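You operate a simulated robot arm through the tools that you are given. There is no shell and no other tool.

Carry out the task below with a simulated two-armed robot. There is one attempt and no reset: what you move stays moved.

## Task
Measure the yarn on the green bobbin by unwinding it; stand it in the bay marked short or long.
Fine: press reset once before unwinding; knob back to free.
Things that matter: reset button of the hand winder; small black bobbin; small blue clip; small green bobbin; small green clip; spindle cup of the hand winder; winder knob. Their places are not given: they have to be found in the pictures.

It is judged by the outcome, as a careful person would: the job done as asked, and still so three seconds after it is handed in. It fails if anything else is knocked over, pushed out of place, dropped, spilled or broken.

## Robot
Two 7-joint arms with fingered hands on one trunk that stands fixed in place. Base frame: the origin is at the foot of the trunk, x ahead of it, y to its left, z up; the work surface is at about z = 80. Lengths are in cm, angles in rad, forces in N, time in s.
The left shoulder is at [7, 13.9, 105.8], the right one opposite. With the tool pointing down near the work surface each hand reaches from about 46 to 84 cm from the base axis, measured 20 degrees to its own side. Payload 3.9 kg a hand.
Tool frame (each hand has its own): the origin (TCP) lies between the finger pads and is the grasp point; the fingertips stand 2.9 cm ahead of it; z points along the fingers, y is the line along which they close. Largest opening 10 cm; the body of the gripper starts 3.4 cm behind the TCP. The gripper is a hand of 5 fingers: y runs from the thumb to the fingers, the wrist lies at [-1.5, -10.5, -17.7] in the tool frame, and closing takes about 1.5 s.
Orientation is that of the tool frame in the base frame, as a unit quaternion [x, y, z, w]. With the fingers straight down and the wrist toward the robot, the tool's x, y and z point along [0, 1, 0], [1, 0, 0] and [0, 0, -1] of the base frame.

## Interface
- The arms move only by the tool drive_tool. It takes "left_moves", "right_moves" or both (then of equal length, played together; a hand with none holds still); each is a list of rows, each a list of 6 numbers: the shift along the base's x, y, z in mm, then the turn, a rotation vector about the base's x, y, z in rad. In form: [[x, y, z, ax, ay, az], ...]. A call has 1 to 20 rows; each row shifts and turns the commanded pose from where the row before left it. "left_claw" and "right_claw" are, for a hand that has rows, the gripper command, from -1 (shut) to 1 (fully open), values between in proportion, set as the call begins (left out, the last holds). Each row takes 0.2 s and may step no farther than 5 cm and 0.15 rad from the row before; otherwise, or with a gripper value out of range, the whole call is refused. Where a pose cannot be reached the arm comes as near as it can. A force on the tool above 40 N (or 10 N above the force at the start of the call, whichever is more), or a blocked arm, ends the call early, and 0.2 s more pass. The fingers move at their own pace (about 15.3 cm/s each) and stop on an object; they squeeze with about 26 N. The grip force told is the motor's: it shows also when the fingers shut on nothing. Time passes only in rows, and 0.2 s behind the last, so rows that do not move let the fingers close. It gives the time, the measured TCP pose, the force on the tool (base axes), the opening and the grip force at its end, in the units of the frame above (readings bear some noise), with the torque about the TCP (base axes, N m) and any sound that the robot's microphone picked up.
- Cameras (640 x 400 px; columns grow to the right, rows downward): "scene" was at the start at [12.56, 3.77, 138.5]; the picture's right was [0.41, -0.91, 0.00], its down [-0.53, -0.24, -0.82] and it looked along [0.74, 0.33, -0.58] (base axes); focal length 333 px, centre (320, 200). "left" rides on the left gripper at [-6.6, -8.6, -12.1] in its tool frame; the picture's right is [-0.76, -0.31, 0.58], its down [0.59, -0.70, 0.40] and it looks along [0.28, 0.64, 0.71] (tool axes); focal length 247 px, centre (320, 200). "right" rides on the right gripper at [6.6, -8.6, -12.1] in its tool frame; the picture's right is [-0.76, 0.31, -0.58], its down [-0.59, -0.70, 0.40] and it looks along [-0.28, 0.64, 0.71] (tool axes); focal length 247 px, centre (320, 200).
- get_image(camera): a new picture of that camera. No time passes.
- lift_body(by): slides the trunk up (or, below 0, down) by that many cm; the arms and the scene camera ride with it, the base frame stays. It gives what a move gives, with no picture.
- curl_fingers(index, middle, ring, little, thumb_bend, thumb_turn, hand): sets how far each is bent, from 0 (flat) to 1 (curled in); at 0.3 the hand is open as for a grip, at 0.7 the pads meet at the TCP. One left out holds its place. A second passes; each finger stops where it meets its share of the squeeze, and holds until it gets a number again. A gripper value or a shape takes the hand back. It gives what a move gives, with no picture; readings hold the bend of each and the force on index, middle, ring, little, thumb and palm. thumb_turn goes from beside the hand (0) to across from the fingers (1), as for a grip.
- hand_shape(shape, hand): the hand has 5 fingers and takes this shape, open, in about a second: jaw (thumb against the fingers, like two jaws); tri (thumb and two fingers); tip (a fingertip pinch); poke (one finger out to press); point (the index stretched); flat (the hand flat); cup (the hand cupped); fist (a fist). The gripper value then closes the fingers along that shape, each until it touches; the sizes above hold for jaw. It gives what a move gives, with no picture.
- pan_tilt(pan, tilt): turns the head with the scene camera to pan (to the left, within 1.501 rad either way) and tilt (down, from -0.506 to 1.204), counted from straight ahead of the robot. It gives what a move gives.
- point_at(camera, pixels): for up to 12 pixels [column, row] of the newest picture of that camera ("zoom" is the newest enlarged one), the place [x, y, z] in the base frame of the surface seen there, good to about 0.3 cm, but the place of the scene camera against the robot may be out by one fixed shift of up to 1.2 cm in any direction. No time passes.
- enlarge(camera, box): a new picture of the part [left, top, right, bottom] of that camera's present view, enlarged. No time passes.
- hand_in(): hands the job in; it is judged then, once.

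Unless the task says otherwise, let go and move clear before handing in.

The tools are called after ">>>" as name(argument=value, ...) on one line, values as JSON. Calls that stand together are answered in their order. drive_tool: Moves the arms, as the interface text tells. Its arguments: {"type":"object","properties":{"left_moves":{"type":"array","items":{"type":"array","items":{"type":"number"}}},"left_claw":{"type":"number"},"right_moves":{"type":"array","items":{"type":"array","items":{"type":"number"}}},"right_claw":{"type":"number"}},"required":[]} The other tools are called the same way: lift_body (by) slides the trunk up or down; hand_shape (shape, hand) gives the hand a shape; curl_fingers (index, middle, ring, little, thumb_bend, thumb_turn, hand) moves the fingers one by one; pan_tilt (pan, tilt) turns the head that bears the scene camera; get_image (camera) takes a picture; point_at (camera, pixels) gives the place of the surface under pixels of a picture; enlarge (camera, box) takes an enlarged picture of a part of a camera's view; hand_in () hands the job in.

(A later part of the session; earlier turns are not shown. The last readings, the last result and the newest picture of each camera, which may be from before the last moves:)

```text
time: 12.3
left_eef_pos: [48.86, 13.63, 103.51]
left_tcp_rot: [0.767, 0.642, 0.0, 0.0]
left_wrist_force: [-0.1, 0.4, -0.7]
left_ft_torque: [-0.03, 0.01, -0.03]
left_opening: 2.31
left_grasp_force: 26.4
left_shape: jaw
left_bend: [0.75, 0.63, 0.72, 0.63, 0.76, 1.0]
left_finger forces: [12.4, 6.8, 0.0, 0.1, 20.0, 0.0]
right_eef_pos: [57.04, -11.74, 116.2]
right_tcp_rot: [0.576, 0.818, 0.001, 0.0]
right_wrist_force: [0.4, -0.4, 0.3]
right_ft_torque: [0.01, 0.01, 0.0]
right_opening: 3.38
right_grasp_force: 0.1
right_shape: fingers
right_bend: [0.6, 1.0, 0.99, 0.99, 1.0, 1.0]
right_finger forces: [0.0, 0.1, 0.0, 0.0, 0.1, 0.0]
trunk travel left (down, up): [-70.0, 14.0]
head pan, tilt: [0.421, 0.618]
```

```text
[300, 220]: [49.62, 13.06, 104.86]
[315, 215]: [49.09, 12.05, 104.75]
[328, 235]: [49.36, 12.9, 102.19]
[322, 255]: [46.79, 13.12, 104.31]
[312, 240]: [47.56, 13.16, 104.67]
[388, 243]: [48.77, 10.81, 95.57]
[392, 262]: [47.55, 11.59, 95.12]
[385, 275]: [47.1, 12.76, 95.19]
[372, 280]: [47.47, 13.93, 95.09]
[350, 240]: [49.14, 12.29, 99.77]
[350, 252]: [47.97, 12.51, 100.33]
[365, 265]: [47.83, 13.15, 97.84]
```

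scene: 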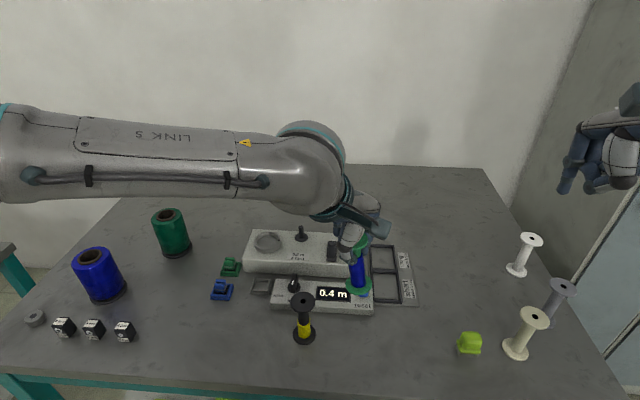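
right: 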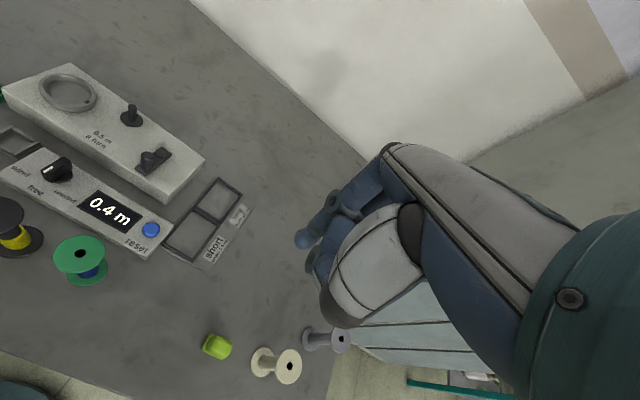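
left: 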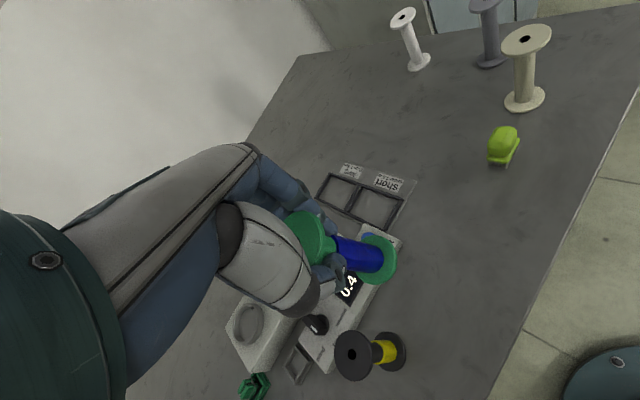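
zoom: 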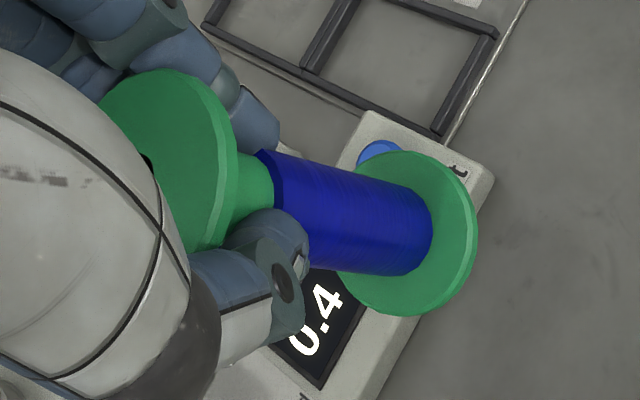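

The bobbin hangs with a small lean (bottom ~0.5–1 cm toward −y). Now I'll measure the cup precisely from the current left view (ring near (247,323)).

>>> enlarge(camera="left", box=[210, 285, 310, 385])

>>> enlarge(camera="scene", box=[235, 215, 335, 290])

```text
4.00 times, centred on (260, 335) of left
```

zoom: 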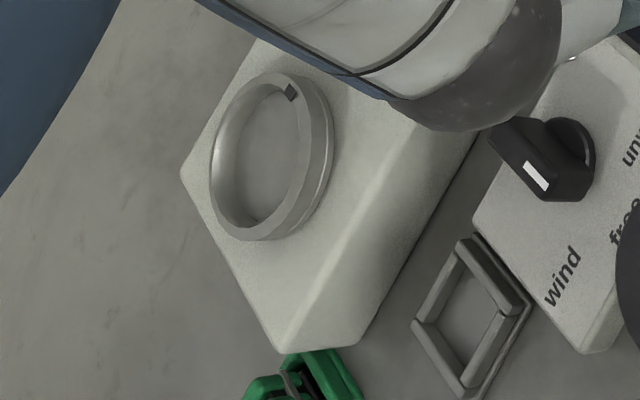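

```text
5.33 times, centred on (285, 252) of scene
```

zoom: 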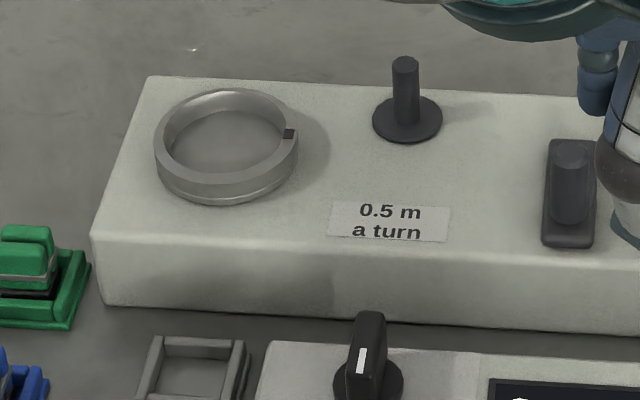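

>>> point_at(camera="zoom", pixels=[[163, 148], [294, 150], [225, 92], [226, 182], [228, 145], [405, 60], [570, 150], [360, 125], [440, 125], [365, 320], [228, 120], [228, 160]])

>>> point_at(camera="left", pixels=[[233.7, 323.7], [251.5, 304.2], [257, 320], [240, 343], [246, 323], [241, 318], [250, 330], [262, 325]])

```text
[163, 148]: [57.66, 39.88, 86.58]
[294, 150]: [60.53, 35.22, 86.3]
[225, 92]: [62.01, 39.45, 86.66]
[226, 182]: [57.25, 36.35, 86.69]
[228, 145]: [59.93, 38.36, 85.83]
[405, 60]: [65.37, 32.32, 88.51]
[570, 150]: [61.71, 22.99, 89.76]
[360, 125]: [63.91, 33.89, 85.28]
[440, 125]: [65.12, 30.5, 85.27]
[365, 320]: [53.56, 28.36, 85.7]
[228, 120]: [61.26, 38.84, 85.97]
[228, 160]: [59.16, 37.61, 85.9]
```

```text
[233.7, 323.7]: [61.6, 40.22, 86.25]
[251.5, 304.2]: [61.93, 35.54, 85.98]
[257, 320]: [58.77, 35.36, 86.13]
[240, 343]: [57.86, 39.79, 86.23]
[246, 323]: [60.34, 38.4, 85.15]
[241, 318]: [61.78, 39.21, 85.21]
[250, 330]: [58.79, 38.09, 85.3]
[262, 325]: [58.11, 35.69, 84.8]
```

Cup centre fits at about (60.0, 37.75), rim z 86.2, floor z 85.2, inner Ø ≈5.3 cm. I'll carry the bobbin over it at a safe height.

>>> drive_tool(left_moves=[[10, 20, 15, 0, 0, 0], [18, 40, 10, 0, 0, 0], [20, 42, 0, 0, 0, 0], [20, 42, 0, 0, 0, 0], [20, 42, 0, 0, 0, 0], [16, 36, 0, 0, 0, 0], [8, 20, 0, 0, 0, 0], [0, 0, 0, 0, 0, 0]])

>>> get_image(camera="left")

>>> get_image(camera="scene")

```text
time: 14.1
left_eef_pos: [59.92, 37.6, 106.12]
left_tcp_rot: [0.767, 0.642, 0.001, 0.0]
left_wrist_force: [0.0, 0.2, 0.1]
left_ft_torque: [-0.01, 0.04, 0.01]
left_opening: 2.3
left_grasp_force: 26.1
left_shape: jaw
left_bend: [0.75, 0.63, 0.72, 0.63, 0.76, 1.0]
left_finger forces: [12.7, 7.2, 0.0, 0.1, 19.9, 0.0]
right_eef_pos: [57.09, -11.82, 116.12]
right_tcp_rot: [0.576, 0.817, 0.0, 0.0]
right_wrist_force: [0.0, 0.9, -0.3]
right_ft_torque: [0.02, 0.0, 0.01]
right_opening: 3.42
right_grasp_force: 0.1
right_shape: fingers
right_bend: [0.6, 1.0, 0.99, 0.99, 1.0, 1.0]
right_finger forces: [0.0, 0.1, 0.0, 0.0, 0.1, 0.0]
trunk travel left (down, up): [-70.0, 14.0]
head pan, tilt: [0.421, 0.618]
```

```text
taken
```

left: 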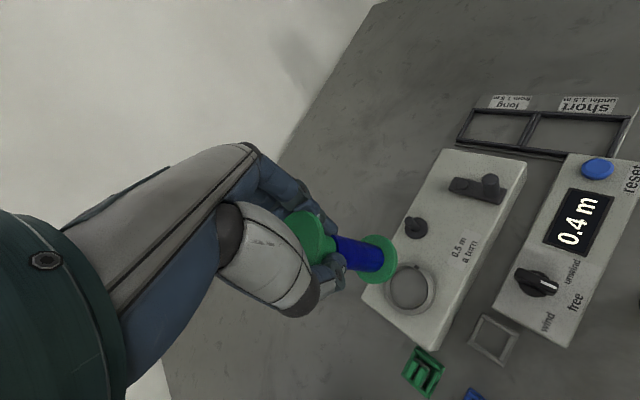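

```text
taken
```

scene: 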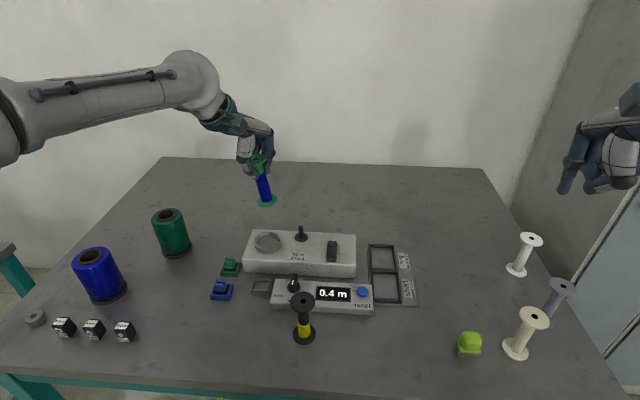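

The bobbin is above the cup (scene px (265,185) with cup at (267,242)). I'll zoom in to judge its tilt.

>>> enlarge(camera="scene", box=[215, 130, 315, 265])

>>> point_at(camera="zoom", pixels=[[305, 218], [350, 218], [320, 225], [335, 210], [318, 185], [308, 130], [300, 115], [330, 110], [315, 160]])

>>> point_at(camera="left", pixels=[[388, 243], [392, 262], [385, 275], [372, 280], [393, 252], [350, 240], [350, 252], [300, 220], [315, 215], [312, 240], [410, 288], [322, 255]])

```text
2.96 times, centred on (265, 198) of scene
```

zoom: 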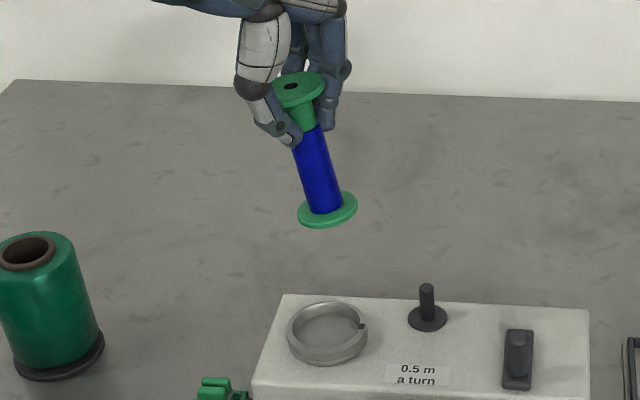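

```text
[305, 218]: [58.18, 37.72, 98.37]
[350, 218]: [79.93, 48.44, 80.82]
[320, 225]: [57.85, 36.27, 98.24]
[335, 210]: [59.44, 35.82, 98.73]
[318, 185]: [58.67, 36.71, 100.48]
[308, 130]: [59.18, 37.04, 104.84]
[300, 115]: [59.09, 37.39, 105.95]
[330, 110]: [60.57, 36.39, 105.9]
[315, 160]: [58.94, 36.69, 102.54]
```

```text
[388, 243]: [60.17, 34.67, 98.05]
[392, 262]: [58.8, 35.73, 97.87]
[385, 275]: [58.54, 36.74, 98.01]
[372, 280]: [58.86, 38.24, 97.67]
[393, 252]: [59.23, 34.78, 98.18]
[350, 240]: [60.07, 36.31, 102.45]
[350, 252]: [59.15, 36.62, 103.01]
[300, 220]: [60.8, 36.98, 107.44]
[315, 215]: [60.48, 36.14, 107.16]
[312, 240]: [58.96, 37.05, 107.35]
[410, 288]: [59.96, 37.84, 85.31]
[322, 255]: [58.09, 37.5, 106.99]
```

In the scene zoom the bobbin leans ~6° (bottom toward image right, i.e. +x/−y). I'll rotate the hand by (0.09, 0.05) rad about x/y to bring it upright, then recheck.

>>> drive_tool(left_moves=[[0, 0, 0, 0.045, 0.025, 0], [1, 1, 0, 0.045, 0.025, 0], [0, 0, 0, 0, 0, 0], [0, 0, 0, 0, 0, 0]])

>>> get_image(camera="left")

>>> enlarge(camera="scene", box=[215, 130, 315, 265])

>>> point_at(camera="left", pixels=[[388, 243], [392, 262], [385, 275], [372, 280], [391, 252], [380, 278], [378, 237]])

```text
time: 15.1
left_eef_pos: [59.93, 37.66, 105.99]
left_tcp_rot: [0.766, 0.641, 0.009, -0.052]
left_wrist_force: [-0.4, 0.3, -0.9]
left_ft_torque: [-0.02, 0.0, 0.02]
left_opening: 2.29
left_grasp_force: 26.7
left_shape: jaw
left_bend: [0.75, 0.63, 0.72, 0.63, 0.76, 1.0]
left_finger forces: [12.6, 7.3, 0.1, 0.1, 19.8, 0.0]
right_eef_pos: [57.15, -11.76, 116.16]
right_tcp_rot: [0.576, 0.818, 0.0, 0.0]
right_wrist_force: [-0.9, 0.0, -0.1]
right_ft_torque: [0.0, -0.03, -0.03]
right_opening: 3.38
right_grasp_force: 0.0
right_shape: fingers
right_bend: [0.6, 1.0, 0.99, 0.99, 1.0, 1.0]
right_finger forces: [0.1, 0.0, 0.0, 0.0, 0.0, 0.1]
trunk travel left (down, up): [-70.0, 14.0]
head pan, tilt: [0.421, 0.618]
```

```text
taken
```

left: 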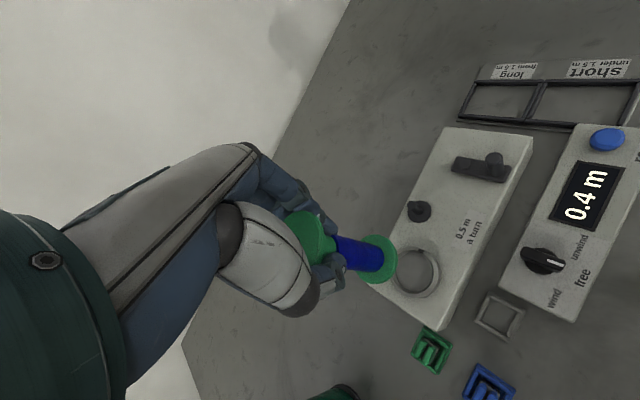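

```text
2.96 times, centred on (265, 198) of scene
```

zoom: 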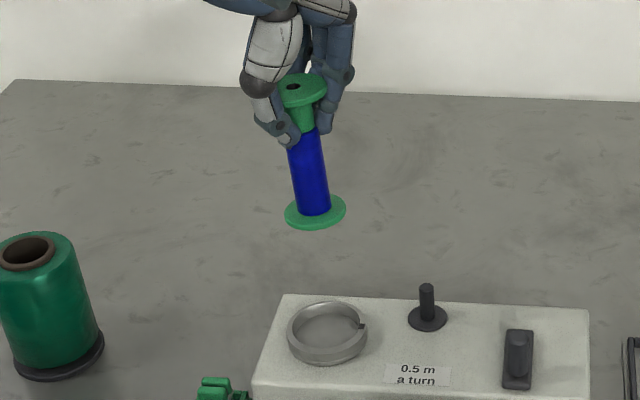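

```text
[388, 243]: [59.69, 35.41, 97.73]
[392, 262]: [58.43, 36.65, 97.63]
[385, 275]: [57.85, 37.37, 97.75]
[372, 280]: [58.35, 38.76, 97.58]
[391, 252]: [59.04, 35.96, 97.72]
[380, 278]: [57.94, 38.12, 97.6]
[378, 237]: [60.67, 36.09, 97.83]
```

Now the bobbin is upright and its bottom centre fits ≈(60.1,37.7), right over the cup. I'll descend 10 cm and check before entering the ring.

>>> drive_tool(left_moves=[[0, 0, -25, 0, 0, 0], [0, 0, -25, 0, 0, 0], [0, 0, -25, 0, 0, 0], [0, 0, -15, 0, 0, 0], [0, 0, -8, 0, 0, 0], [0, 0, 0, 0, 0, 0], [0, 0, 0, 0, 0, 0]])

>>> enlarge(camera="left", box=[300, 190, 460, 310])

>>> enlarge(camera="scene", box=[215, 180, 315, 280])

```text
time: 16.7
left_eef_pos: [59.79, 37.9, 96.11]
left_tcp_rot: [0.766, 0.641, 0.01, -0.051]
left_wrist_force: [-1.1, 0.6, 0.4]
left_ft_torque: [0.02, 0.0, 0.03]
left_opening: 2.29
left_grasp_force: 25.8
left_shape: jaw
left_bend: [0.75, 0.63, 0.72, 0.63, 0.76, 1.0]
left_finger forces: [12.5, 7.5, 0.0, 0.0, 19.8, 0.0]
right_eef_pos: [57.07, -11.72, 116.2]
right_tcp_rot: [0.576, 0.818, 0.001, 0.001]
right_wrist_force: [0.7, 0.2, 0.2]
right_ft_torque: [-0.02, 0.0, -0.02]
right_opening: 3.39
right_grasp_force: 0.0
right_shape: fingers
right_bend: [0.6, 1.0, 0.99, 0.99, 1.0, 1.0]
right_finger forces: [0.1, 0.0, 0.1, 0.1, 0.0, 0.0]
trunk travel left (down, up): [-70.0, 14.0]
head pan, tilt: [0.421, 0.618]
```

```text
3.33 times, centred on (380, 250) of left
```

zoom: 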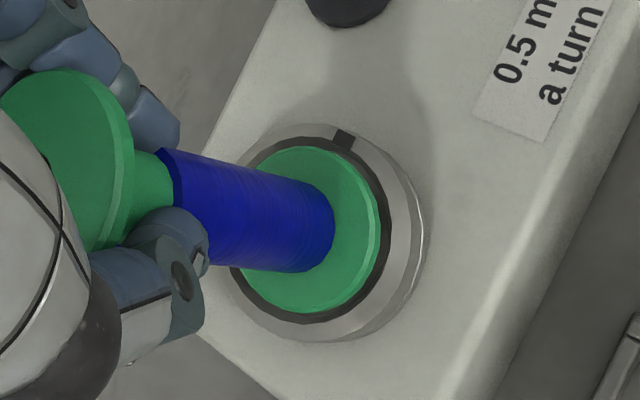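

```text
4.00 times, centred on (265, 230) of scene
```

zoom: 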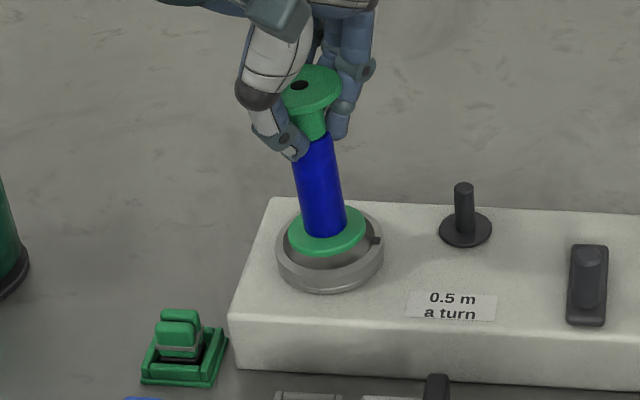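

Nearly over the ring; I'll measure the flange edge and ring rim in the same left view to compare centres exactly.

>>> enlarge(camera="left", box=[330, 215, 430, 305])

>>> point_at(camera="zoom", pixels=[[330, 90], [420, 130], [432, 200], [420, 260], [370, 320], [300, 345], [330, 60], [480, 160], [490, 220], [455, 300], [400, 355], [320, 375]])

```text
4.44 times, centred on (380, 260) of left
```

zoom: 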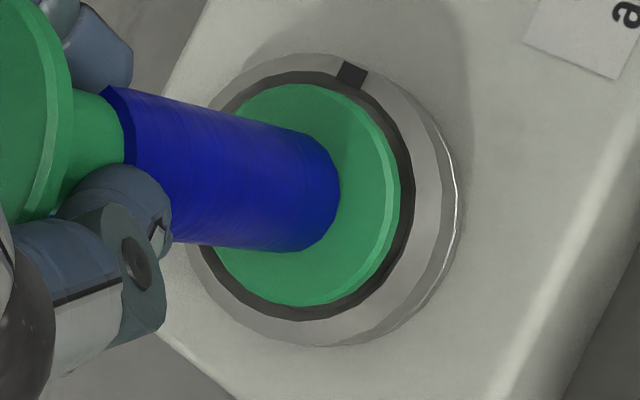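

```text
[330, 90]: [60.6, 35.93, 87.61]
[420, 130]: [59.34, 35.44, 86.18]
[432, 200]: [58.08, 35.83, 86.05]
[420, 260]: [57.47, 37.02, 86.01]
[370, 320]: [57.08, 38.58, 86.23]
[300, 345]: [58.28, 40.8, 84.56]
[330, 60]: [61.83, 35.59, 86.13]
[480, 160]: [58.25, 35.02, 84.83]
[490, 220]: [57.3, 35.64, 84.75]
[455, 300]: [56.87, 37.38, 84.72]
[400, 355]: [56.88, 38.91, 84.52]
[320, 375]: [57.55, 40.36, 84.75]
```

>>> point_at(camera="zoom", pixels=[[295, 90], [355, 110], [384, 150], [390, 195], [378, 245], [350, 282], [300, 300], [250, 290], [345, 72], [420, 180], [405, 270], [340, 335]])

```text
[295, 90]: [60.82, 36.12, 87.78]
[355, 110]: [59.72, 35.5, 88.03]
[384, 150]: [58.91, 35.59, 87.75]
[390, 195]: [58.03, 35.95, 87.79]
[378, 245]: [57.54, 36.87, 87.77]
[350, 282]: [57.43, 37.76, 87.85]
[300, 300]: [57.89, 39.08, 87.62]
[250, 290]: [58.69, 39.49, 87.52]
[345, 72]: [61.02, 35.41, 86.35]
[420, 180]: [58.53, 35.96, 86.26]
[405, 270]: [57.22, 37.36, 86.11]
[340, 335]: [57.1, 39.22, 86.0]
```

>>> enlarge(camera="scene", box=[240, 215, 295, 265])

>>> point_at(camera="zoom", pixels=[[240, 195], [300, 235], [370, 225], [430, 180], [400, 140], [220, 200], [260, 275], [340, 280], [425, 240], [455, 190], [330, 255], [280, 250]])

```text
8.00 times, centred on (268, 240) of scene
```

zoom: 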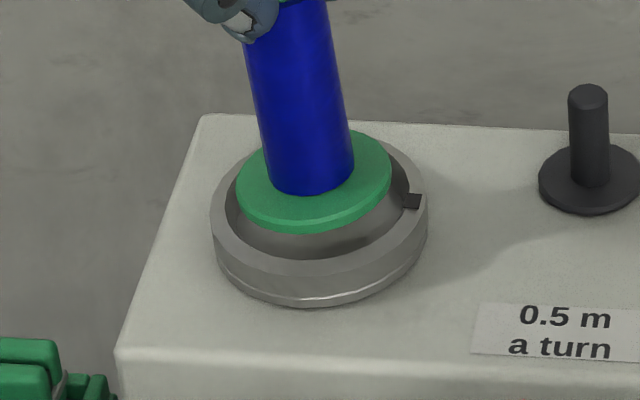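

```text
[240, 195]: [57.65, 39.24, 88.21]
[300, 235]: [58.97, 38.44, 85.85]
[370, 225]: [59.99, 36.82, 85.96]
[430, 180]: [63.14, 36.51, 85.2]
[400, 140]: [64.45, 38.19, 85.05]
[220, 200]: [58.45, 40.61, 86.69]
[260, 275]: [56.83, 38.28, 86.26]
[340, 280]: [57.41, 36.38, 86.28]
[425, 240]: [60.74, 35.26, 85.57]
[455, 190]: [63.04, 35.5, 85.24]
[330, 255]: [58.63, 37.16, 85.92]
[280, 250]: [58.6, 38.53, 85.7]
```

Comparing flange and ring in both views: the bobbin still leans about 4° (bottom toward −y) and its bottom is ~0.4 cm short in x and y. I'll rotate by another (0.07,−0.015) rad, shift slightly, and re-measure.

>>> drive_tool(left_moves=[[0, 0, 3, 0.035, -0.008, 0], [3, -2, 0, 0.035, -0.007, 0], [0, 0, 0, 0, 0, 0], [0, 0, 0, 0, 0, 0]])

>>> enlarge(camera="left", box=[330, 215, 430, 305])

>>> enlarge(camera="scene", box=[240, 215, 295, 265])

>>> enlarge(camera="scene", box=[215, 180, 315, 280])

```text
time: 17.7
left_eef_pos: [60.03, 37.52, 96.3]
left_tcp_rot: [0.764, 0.64, 0.038, -0.072]
left_wrist_force: [-1.4, 0.3, -0.5]
left_ft_torque: [-0.03, 0.02, 0.0]
left_opening: 2.31
left_grasp_force: 25.6
left_shape: jaw
left_bend: [0.75, 0.63, 0.72, 0.63, 0.76, 1.0]
left_finger forces: [12.6, 7.5, 0.0, 0.0, 19.8, 0.0]
right_eef_pos: [57.2, -11.81, 116.23]
right_tcp_rot: [0.576, 0.817, -0.001, 0.0]
right_wrist_force: [0.9, -0.8, 0.5]
right_ft_torque: [-0.01, 0.01, 0.0]
right_opening: 3.41
right_grasp_force: 0.1
right_shape: fingers
right_bend: [0.6, 1.0, 0.99, 0.99, 1.0, 1.0]
right_finger forces: [0.1, 0.0, 0.0, 0.0, 0.1, 0.0]
trunk travel left (down, up): [-70.0, 14.0]
head pan, tilt: [0.421, 0.618]
```

```text
4.44 times, centred on (380, 260) of left
```

zoom: 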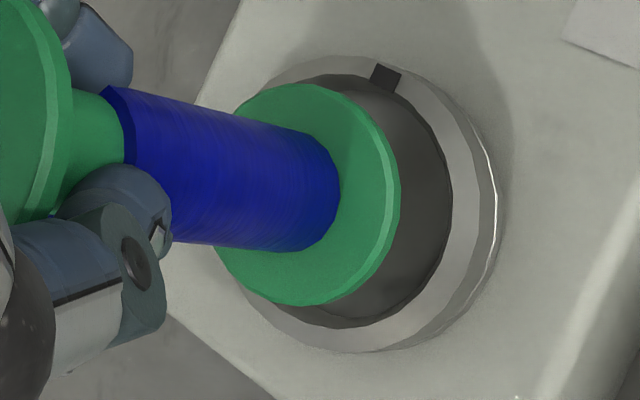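

```text
8.00 times, centred on (268, 240) of scene
```

zoom: 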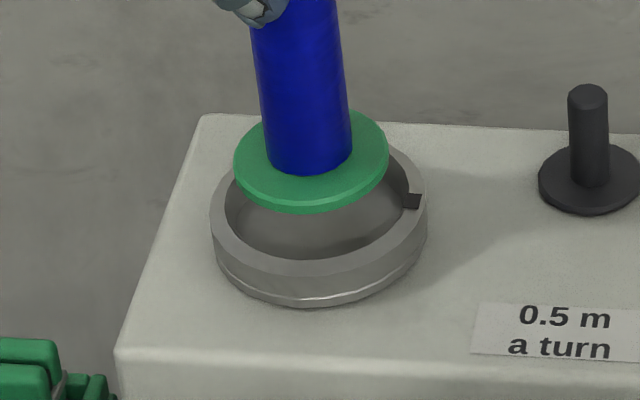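

```text
4.00 times, centred on (265, 230) of scene
```

zoom: 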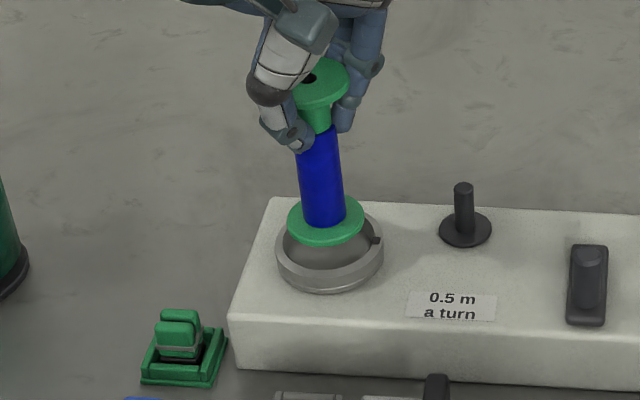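

Both views now agree: bobbin upright and flange centred within ~0.15 cm on the ring. I'll descend slowly into the cup.

>>> drive_tool(left_moves=[[0, 0, -5, 0, 0, 0], [0, 0, -5, 0, 0, 0], [0, 0, -4, 0, 0, 0], [0, 0, -3, 0, 0, 0], [0, 0, 0, 0, 0, 0]])

>>> enlarge(camera="left", box=[330, 215, 430, 305])

>>> enlarge(camera="scene", box=[240, 215, 295, 265])

```text
time: 18.9
left_eef_pos: [60.23, 37.76, 94.6]
left_tcp_rot: [0.763, 0.641, 0.038, -0.073]
left_wrist_force: [0.0, 0.3, -0.4]
left_ft_torque: [-0.04, -0.01, -0.03]
left_opening: 2.29
left_grasp_force: 26.3
left_shape: jaw
left_bend: [0.75, 0.63, 0.72, 0.63, 0.76, 1.0]
left_finger forces: [12.6, 7.5, 0.0, 0.0, 19.8, 0.1]
right_eef_pos: [57.12, -11.72, 116.23]
right_tcp_rot: [0.576, 0.817, 0.0, 0.0]
right_wrist_force: [-0.5, 0.3, 0.1]
right_ft_torque: [-0.01, 0.03, 0.01]
right_opening: 3.4
right_grasp_force: 0.1
right_shape: fingers
right_bend: [0.6, 1.0, 0.99, 0.99, 1.0, 1.0]
right_finger forces: [0.0, 0.0, 0.0, 0.1, 0.0, 0.0]
trunk travel left (down, up): [-70.0, 14.0]
head pan, tilt: [0.421, 0.618]
```

```text
4.44 times, centred on (380, 260) of left
```

zoom: 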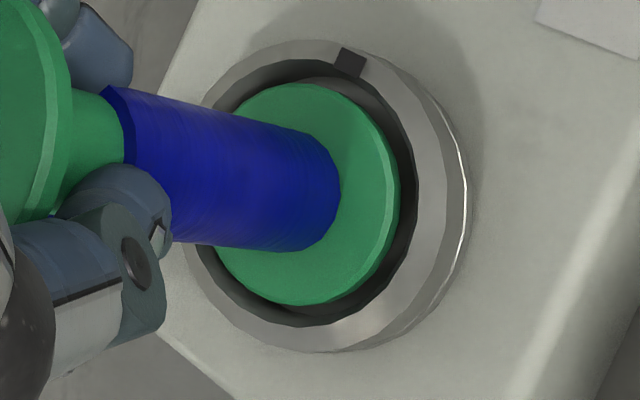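

```text
8.00 times, centred on (268, 240) of scene
```

zoom: 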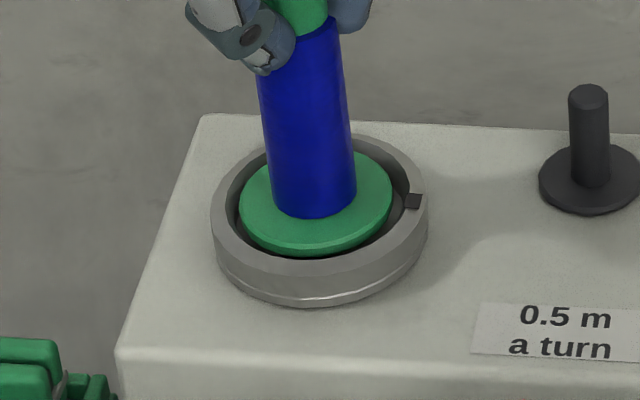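

The flange is centred inside the ring. I'll keep lowering in 2 mm steps until it touches the floor.

>>> drive_tool(left_moves=[[0, 0, -2, 0, 0, 0], [0, 0, -2, 0, 0, 0], [0, 0, -1, 0, 0, 0], [0, 0, 0, 0, 0, 0]])

>>> enlarge(camera="scene", box=[240, 215, 295, 265])

```text
time: 19.9
left_eef_pos: [60.35, 37.69, 94.21]
left_tcp_rot: [0.764, 0.64, 0.039, -0.073]
left_wrist_force: [1.0, 0.6, -0.9]
left_ft_torque: [-0.02, 0.01, 0.01]
left_opening: 2.29
left_grasp_force: 26.3
left_shape: jaw
left_bend: [0.75, 0.63, 0.72, 0.63, 0.76, 1.0]
left_finger forces: [12.5, 7.5, 0.0, 0.1, 19.9, 0.0]
right_eef_pos: [57.15, -11.82, 116.33]
right_tcp_rot: [0.576, 0.817, 0.001, 0.0]
right_wrist_force: [-1.1, 0.4, 0.2]
right_ft_torque: [0.03, 0.01, -0.04]
right_opening: 3.39
right_grasp_force: 0.1
right_shape: fingers
right_bend: [0.6, 1.0, 0.99, 0.99, 1.0, 1.0]
right_finger forces: [0.0, 0.0, 0.0, 0.0, 0.0, 0.0]
trunk travel left (down, up): [-70.0, 14.0]
head pan, tilt: [0.421, 0.618]
```

```text
8.00 times, centred on (268, 240) of scene
```

zoom: 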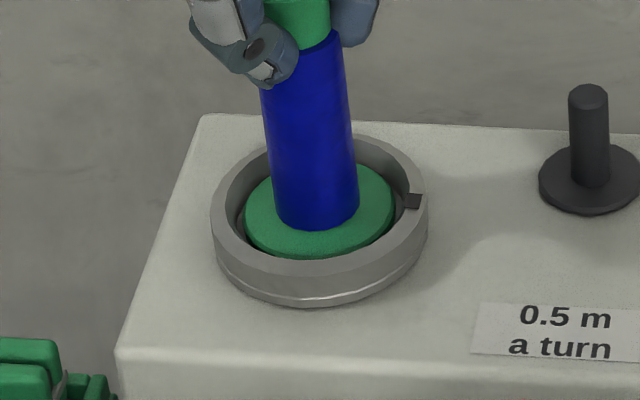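

Still no contact force; continuing down in 1 mm steps.

>>> drive_tool(left_moves=[[0, 0, -1, 0, 0, 0], [0, 0, -1, 0, 0, 0], [0, 0, 0, 0, 0, 0]])

>>> drive_tool(left_moves=[[0, 0, -1, 0, 0, 0], [0, 0, -1, 0, 0, 0], [0, 0, 0, 0, 0, 0]])

```text
time: 20.7
left_eef_pos: [60.23, 37.49, 94.08]
left_tcp_rot: [0.764, 0.641, 0.038, -0.072]
left_wrist_force: [-0.2, -1.1, 2.4]
left_ft_torque: [-0.01, 0.02, -0.02]
left_opening: 2.28
left_grasp_force: 25.8
left_shape: jaw
left_bend: [0.75, 0.63, 0.72, 0.63, 0.76, 1.0]
left_finger forces: [13.0, 8.0, 0.0, 0.0, 20.2, 0.0]
right_eef_pos: [57.03, -11.79, 116.15]
right_tcp_rot: [0.577, 0.817, 0.001, 0.0]
right_wrist_force: [0.2, 0.2, 0.1]
right_ft_torque: [0.01, 0.03, 0.03]
right_opening: 3.38
right_grasp_force: 0.1
right_shape: fingers
right_bend: [0.6, 1.0, 0.99, 0.99, 1.0, 1.0]
right_finger forces: [0.0, 0.1, 0.0, 0.0, 0.1, 0.0]
trunk travel left (down, up): [-70.0, 14.0]
head pan, tilt: [0.421, 0.618]
```

```text
time: 21.5
left_eef_pos: [60.19, 37.47, 93.92]
left_tcp_rot: [0.764, 0.64, 0.039, -0.072]
left_wrist_force: [1.9, 1.3, 10.8]
left_ft_torque: [0.08, -0.04, -0.01]
left_opening: 2.32
left_grasp_force: 26.0
left_shape: jaw
left_bend: [0.75, 0.62, 0.72, 0.63, 0.76, 1.0]
left_finger forces: [12.1, 9.4, 0.1, 0.1, 20.0, 0.0]
right_eef_pos: [57.0, -11.69, 116.39]
right_tcp_rot: [0.576, 0.817, 0.001, 0.001]
right_wrist_force: [0.2, -0.2, 0.4]
right_ft_torque: [0.0, 0.03, 0.0]
right_opening: 3.4
right_grasp_force: 0.1
right_shape: fingers
right_bend: [0.6, 1.0, 0.99, 0.99, 1.0, 1.0]
right_finger forces: [0.1, 0.1, 0.0, 0.0, 0.1, 0.1]
trunk travel left (down, up): [-70.0, 14.0]
head pan, tilt: [0.421, 0.618]
```

Contact at 10.8 N — the bobbin sits on the cup floor. I'll open the hand slowly.

>>> drive_tool(left_moves=[[0, 0, 1, 0, 0, 0], [0, 0, 0, 0, 0, 0]], left_claw=-0.3)

>>> drive_tool(left_moves=[[0, 0, 0, 0, 0, 0], [0, 0, 0, 0, 0, 0], [0, 0, 0, 0, 0, 0]], left_claw=0.6)

>>> get_image(camera="left")

>>> enlarge(camera="scene", box=[215, 180, 315, 280])

```text
time: 22.1
left_eef_pos: [60.27, 37.52, 93.72]
left_tcp_rot: [0.764, 0.64, 0.037, -0.074]
left_wrist_force: [-0.9, 0.6, 0.3]
left_ft_torque: [0.01, -0.01, 0.02]
left_opening: 3.46
left_grasp_force: 0.0
left_shape: jaw
left_bend: [0.47, 0.5, 0.74, 0.54, 0.43, 1.0]
left_finger forces: [0.0, 0.1, 0.0, 0.0, 0.1, 0.0]
right_eef_pos: [57.17, -11.72, 116.22]
right_tcp_rot: [0.576, 0.817, 0.0, 0.0]
right_wrist_force: [0.1, 0.1, 1.0]
right_ft_torque: [0.01, 0.01, 0.04]
right_opening: 3.4
right_grasp_force: 0.1
right_shape: fingers
right_bend: [0.6, 1.0, 0.99, 0.99, 1.0, 1.0]
right_finger forces: [0.1, 0.0, 0.1, 0.0, 0.0, 0.1]
trunk travel left (down, up): [-70.0, 14.0]
head pan, tilt: [0.421, 0.618]
```

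```text
time: 22.9
left_eef_pos: [60.27, 37.7, 93.97]
left_tcp_rot: [0.764, 0.64, 0.038, -0.073]
left_wrist_force: [-1.0, -0.3, -0.2]
left_ft_torque: [-0.02, -0.03, 0.0]
left_opening: 7.94
left_grasp_force: 0.0
left_shape: jaw
left_bend: [0.38, 0.33, 0.25, 0.37, 0.3, 0.99]
left_finger forces: [0.0, 0.1, 0.0, 0.1, 0.1, 0.1]
right_eef_pos: [57.08, -11.69, 116.12]
right_tcp_rot: [0.576, 0.817, 0.0, 0.0]
right_wrist_force: [-0.3, 0.2, 0.5]
right_ft_torque: [-0.01, 0.0, 0.01]
right_opening: 3.38
right_grasp_force: 0.1
right_shape: fingers
right_bend: [0.6, 1.0, 0.99, 0.99, 1.0, 1.0]
right_finger forces: [0.0, 0.0, 0.0, 0.0, 0.0, 0.0]
trunk travel left (down, up): [-70.0, 14.0]
head pan, tilt: [0.421, 0.618]
```

```text
taken
```

left: 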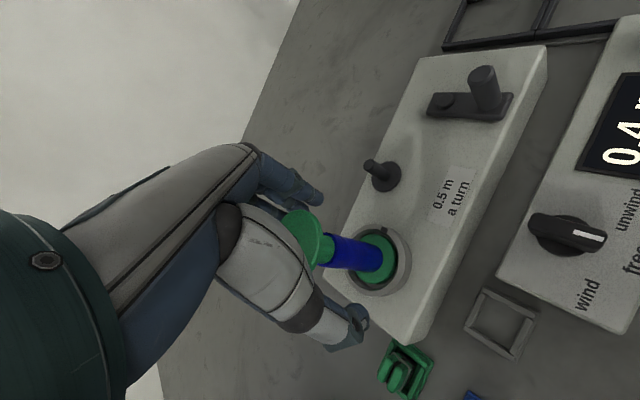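

```text
4.00 times, centred on (265, 230) of scene
```

zoom: 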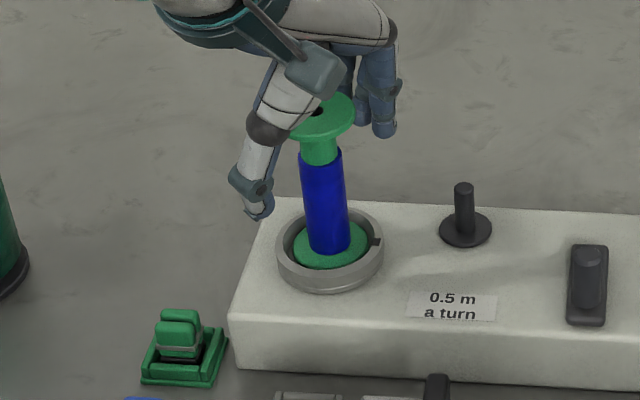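

The bobbin stands upright and free in the cup. I'll raise the hand straight up, then undo the tilt.

>>> drive_tool(left_moves=[[0, 0, 15, 0, 0, 0], [0, 0, 20, 0, 0, 0], [0, 0, 30, 0, 0, 0], [0, 0, 40, 0, 0, 0], [0, 0, 30, -0.08, -0.015, 0], [0, 0, 0, -0.08, -0.02, 0], [0, 0, 0, 0, 0, 0]])

>>> get_image(camera="scene")

>>> get_image(camera="left")

```text
time: 24.5
left_eef_pos: [60.13, 37.41, 107.32]
left_tcp_rot: [0.766, 0.642, 0.0, 0.0]
left_wrist_force: [0.1, -0.2, 0.3]
left_ft_torque: [0.01, -0.01, -0.01]
left_opening: 7.96
left_grasp_force: 0.1
left_shape: jaw
left_bend: [0.38, 0.33, 0.25, 0.37, 0.3, 0.99]
left_finger forces: [0.0, 0.0, 0.1, 0.1, 0.0, 0.0]
right_eef_pos: [57.0, -11.79, 116.21]
right_tcp_rot: [0.576, 0.818, 0.001, 0.0]
right_wrist_force: [0.0, -0.4, -0.2]
right_ft_torque: [-0.04, 0.02, 0.01]
right_opening: 3.41
right_grasp_force: 0.0
right_shape: fingers
right_bend: [0.6, 1.0, 0.99, 0.99, 1.0, 1.0]
right_finger forces: [0.0, 0.0, 0.1, 0.0, 0.1, 0.0]
trunk travel left (down, up): [-70.0, 14.0]
head pan, tilt: [0.421, 0.618]
```

```text
taken
```

scene: 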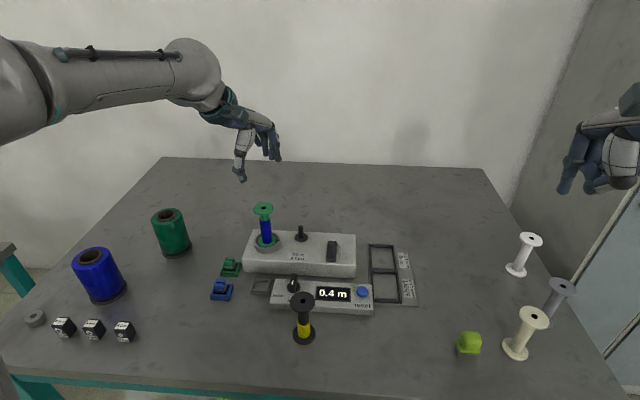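

```text
taken
```

left: 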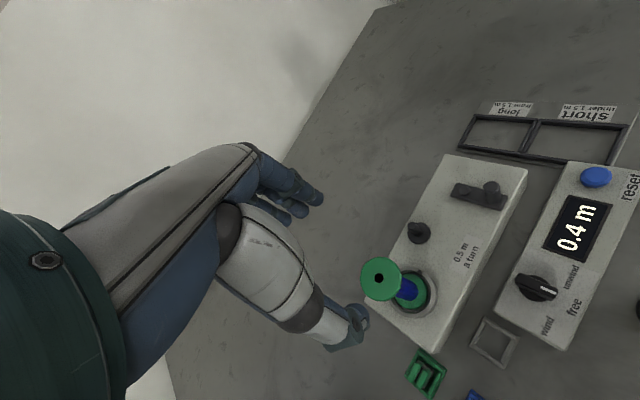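

The bobbin stands in the cup and the display still shows 0.4 m. Now I'll bring the right hand's index over the reset button, stopping well above it.

>>> drive_tool(right_moves=[[0, 40, 0, 0, 0, 0], [-3, 41, 0, 0, 0, 0], [-3, 41, 0, 0, 0, 0], [-3, 41, -20, 0, 0, 0], [-3, 41, -40, 0, 0, 0], [0, 40, -45, 0, 0, 0], [0, 0, -45, 0, 0, 0], [0, 0, -40, 0, 0, 0], [0, 0, -30, 0, 0, 0], [0, 0, 0, 0, 0, 0]])

>>> get_image(camera="right")

>>> enlarge(camera="right", box=[220, 130, 400, 300])

>>> get_image(camera="scene")

```text
refused: row 5 steps farther than a row can; nothing moved
```

```text
taken
```

right: 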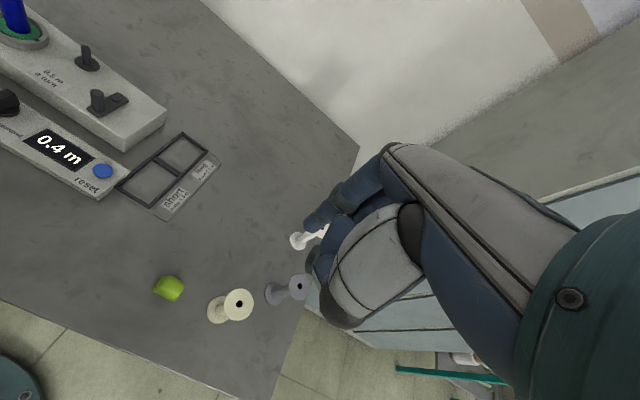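

```text
2.35 times, centred on (310, 215) of right
```

zoom: 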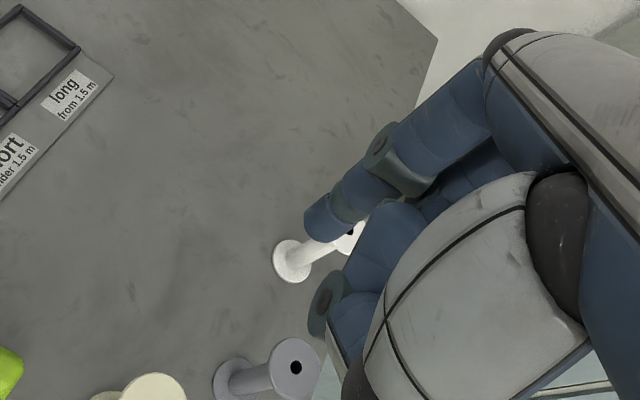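

```text
taken
```

scene: 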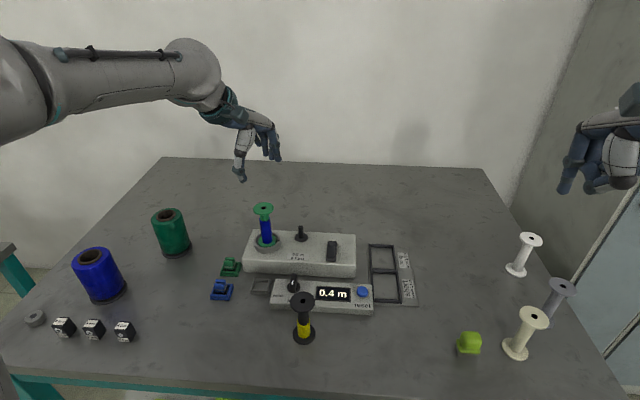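

The move was refused because one row exceeded 5 cm; I'll repeat it with smaller combined steps.

>>> drive_tool(right_moves=[[0, 40, 0, 0, 0, 0], [-3, 41, 0, 0, 0, 0], [-3, 41, 0, 0, 0, 0], [-3, 41, 0, 0, 0, 0], [-3, 41, 0, 0, 0, 0], [0, 40, -20, 0, 0, 0], [0, 0, -45, 0, 0, 0], [0, 0, -45, 0, 0, 0], [0, 0, -45, 0, 0, 0], [0, 0, -45, 0, 0, 0], [0, 0, -20, 0, 0, 0], [0, 0, 0, 0, 0, 0]])

>>> get_image(camera="right")

>>> get_image(camera="scene")

```text
time: 27.3
left_eef_pos: [60.18, 37.49, 107.24]
left_tcp_rot: [0.766, 0.642, 0.001, -0.001]
left_wrist_force: [0.7, -0.1, 0.8]
left_ft_torque: [0.0, -0.03, -0.01]
left_opening: 7.95
left_grasp_force: 0.0
left_shape: jaw
left_bend: [0.38, 0.33, 0.25, 0.37, 0.3, 0.99]
left_finger forces: [0.0, 0.0, 0.0, 0.1, 0.1, 0.0]
right_eef_pos: [57.27, 11.51, 97.76]
right_tcp_rot: [0.589, 0.807, 0.039, -0.013]
right_wrist_force: [-0.3, -0.3, 0.5]
right_ft_torque: [0.02, -0.01, 0.02]
right_opening: 3.42
right_grasp_force: 0.0
right_shape: fingers
right_bend: [0.6, 1.0, 0.99, 0.99, 1.0, 1.0]
right_finger forces: [0.1, 0.1, 0.1, 0.0, 0.0, 0.1]
trunk travel left (down, up): [-70.0, 14.0]
head pan, tilt: [0.421, 0.618]
stopped in row 12 (right hand): the arm was blocked; the commanded pose is now the measured one
```

```text
taken
```

right: 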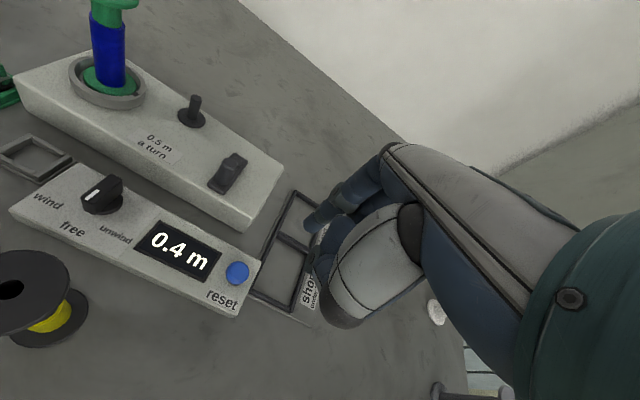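

```text
taken
```

scene: 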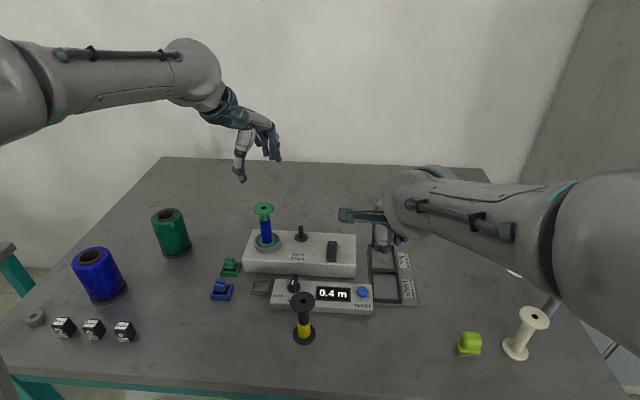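

The right arm hit a joint limit (not a contact; forces ~0) with this heading across the body. I'll retract the right hand and use the left hand, which reaches there comfortably, to press reset.

>>> drive_tool(right_moves=[[0, 0, 45, 0, 0, 0], [0, 0, 45, 0, 0, 0], [0, 0, 45, 0, 0, 0], [0, -20, 40, 0, 0, 0], [0, -48, 0, 0, 0, 0], [0, -48, 0, 0, 0, 0], [0, -48, 0, 0, 0, 0], [0, -48, 0, 0, 0, 0], [0, -48, 0, 0, 0, 0], [0, 0, 0, 0, 0, 0]])

>>> hand_shape(hand="left", shape="poke")

>>> curl_fingers(hand="left", index=0.55, middle=1.0)

>>> get_image(camera="left")

>>> get_image(camera="scene")

```text
time: 29.5
left_eef_pos: [60.12, 37.67, 107.3]
left_tcp_rot: [0.766, 0.643, 0.0, 0.001]
left_wrist_force: [0.2, 0.6, -0.6]
left_ft_torque: [-0.04, 0.02, 0.0]
left_opening: 7.99
left_grasp_force: 0.0
left_shape: jaw
left_bend: [0.38, 0.33, 0.25, 0.37, 0.3, 0.99]
left_finger forces: [0.1, 0.1, 0.1, 0.0, 0.0, 0.1]
right_eef_pos: [56.84, -14.26, 115.0]
right_tcp_rot: [0.587, 0.809, 0.034, -0.01]
right_wrist_force: [1.0, -0.3, -0.2]
right_ft_torque: [-0.05, -0.01, -0.04]
right_opening: 3.38
right_grasp_force: 0.0
right_shape: fingers
right_bend: [0.6, 1.0, 0.99, 0.99, 1.0, 1.0]
right_finger forces: [0.0, 0.0, 0.0, 0.1, 0.1, 0.1]
trunk travel left (down, up): [-70.0, 14.0]
head pan, tilt: [0.421, 0.618]
```

```text
time: 30.4
left_eef_pos: [60.19, 37.41, 107.27]
left_tcp_rot: [0.767, 0.642, -0.001, 0.0]
left_wrist_force: [-0.7, -0.2, -0.2]
left_ft_torque: [0.01, 0.01, 0.0]
left_opening: 0.0
left_grasp_force: 0.1
left_shape: poke
left_bend: [0.7, 0.7, 0.99, 0.99, 1.0, 1.0]
left_finger forces: [0.0, 0.0, 0.0, 0.0, 0.0, 0.0]
right_eef_pos: [56.86, -14.45, 114.92]
right_tcp_rot: [0.588, 0.808, 0.035, -0.011]
right_wrist_force: [0.2, 0.1, 0.0]
right_ft_torque: [0.04, 0.0, 0.0]
right_opening: 3.4
right_grasp_force: 0.1
right_shape: fingers
right_bend: [0.6, 1.0, 0.99, 0.99, 1.0, 1.0]
right_finger forces: [0.0, 0.1, 0.0, 0.0, 0.1, 0.1]
trunk travel left (down, up): [-70.0, 14.0]
head pan, tilt: [0.421, 0.618]
```

```text
time: 31.4
left_eef_pos: [60.19, 37.53, 107.32]
left_tcp_rot: [0.767, 0.642, -0.001, 0.0]
left_wrist_force: [0.1, 0.3, -0.5]
left_ft_torque: [-0.02, -0.02, -0.03]
left_opening: 3.74
left_grasp_force: 0.0
left_shape: fingers
left_bend: [0.55, 1.0, 0.99, 0.99, 1.0, 1.0]
left_finger forces: [0.1, 0.1, 0.0, 0.0, 0.0, 0.1]
right_eef_pos: [56.93, -14.57, 115.0]
right_tcp_rot: [0.587, 0.809, 0.035, -0.011]
right_wrist_force: [0.0, 0.1, -0.1]
right_ft_torque: [0.02, 0.0, -0.01]
right_opening: 3.38
right_grasp_force: 0.1
right_shape: fingers
right_bend: [0.6, 1.0, 0.99, 0.99, 1.0, 1.0]
right_finger forces: [0.1, 0.0, 0.1, 0.1, 0.1, 0.0]
trunk travel left (down, up): [-70.0, 14.0]
head pan, tilt: [0.421, 0.618]
```

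```text
taken
```

left: 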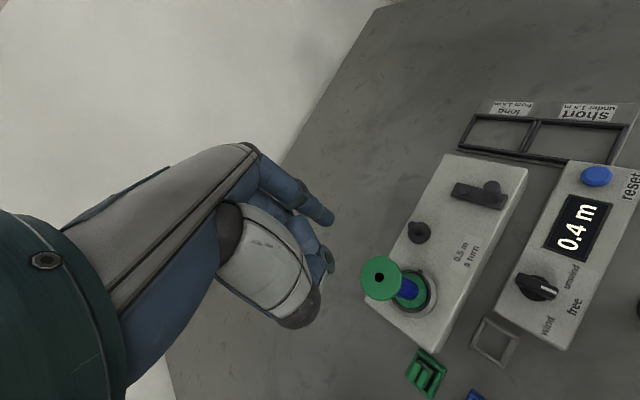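

```text
taken
```

scene: 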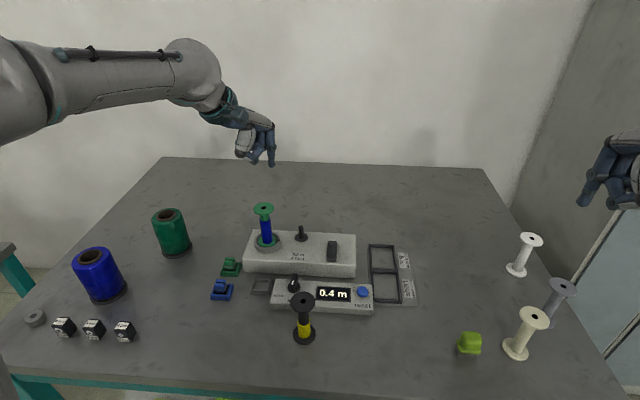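

Index tip is at left px (325,217), button at (596,176). I'll measure the fingertip, button, knob and crank from this view.

>>> point_at(camera="left", pixels=[[327, 219], [322, 210], [329, 214], [596, 175], [587, 176], [606, 176], [525, 280], [548, 291], [536, 287], [488, 188], [462, 190], [490, 183]])

>>> enlarge(camera="left", box=[480, 140, 640, 360])

>>> enlarge(camera="left", box=[250, 150, 350, 280])

```text
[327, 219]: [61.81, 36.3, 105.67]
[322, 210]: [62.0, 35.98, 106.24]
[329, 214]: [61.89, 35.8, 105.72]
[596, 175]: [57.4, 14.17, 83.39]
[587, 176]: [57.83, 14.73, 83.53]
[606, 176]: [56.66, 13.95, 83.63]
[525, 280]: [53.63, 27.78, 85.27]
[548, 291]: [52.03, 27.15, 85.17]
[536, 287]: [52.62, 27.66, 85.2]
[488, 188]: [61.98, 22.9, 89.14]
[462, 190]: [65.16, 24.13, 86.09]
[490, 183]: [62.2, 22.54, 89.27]
```

```text
1.82 times, centred on (560, 250) of left
```

zoom: 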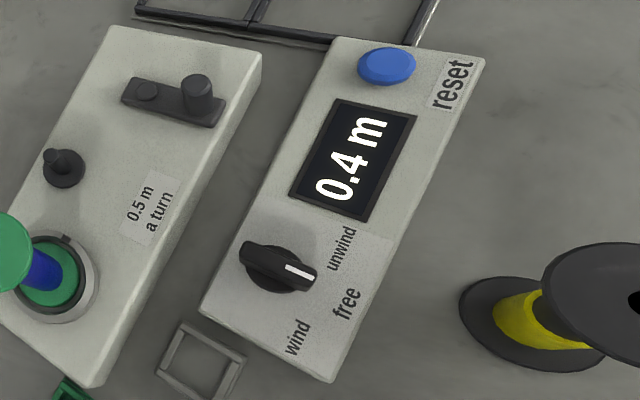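

```text
3.08 times, centred on (300, 215) of left
```

zoom: 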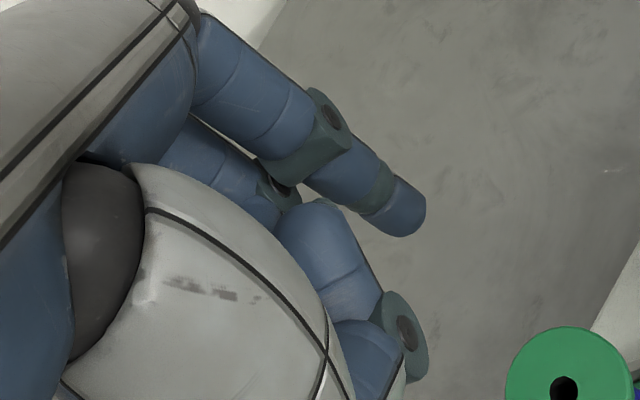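

>>> point_at(camera="left", pixels=[[332, 218], [331, 222], [333, 213], [326, 225], [326, 262], [330, 255], [326, 250], [333, 268], [310, 310]])

```text
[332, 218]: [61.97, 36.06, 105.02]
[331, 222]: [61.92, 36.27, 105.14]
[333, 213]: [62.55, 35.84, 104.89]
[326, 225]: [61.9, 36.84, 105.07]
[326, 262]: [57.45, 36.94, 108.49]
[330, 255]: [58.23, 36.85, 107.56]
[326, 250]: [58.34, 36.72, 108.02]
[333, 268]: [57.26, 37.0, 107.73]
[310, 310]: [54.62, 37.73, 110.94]
```

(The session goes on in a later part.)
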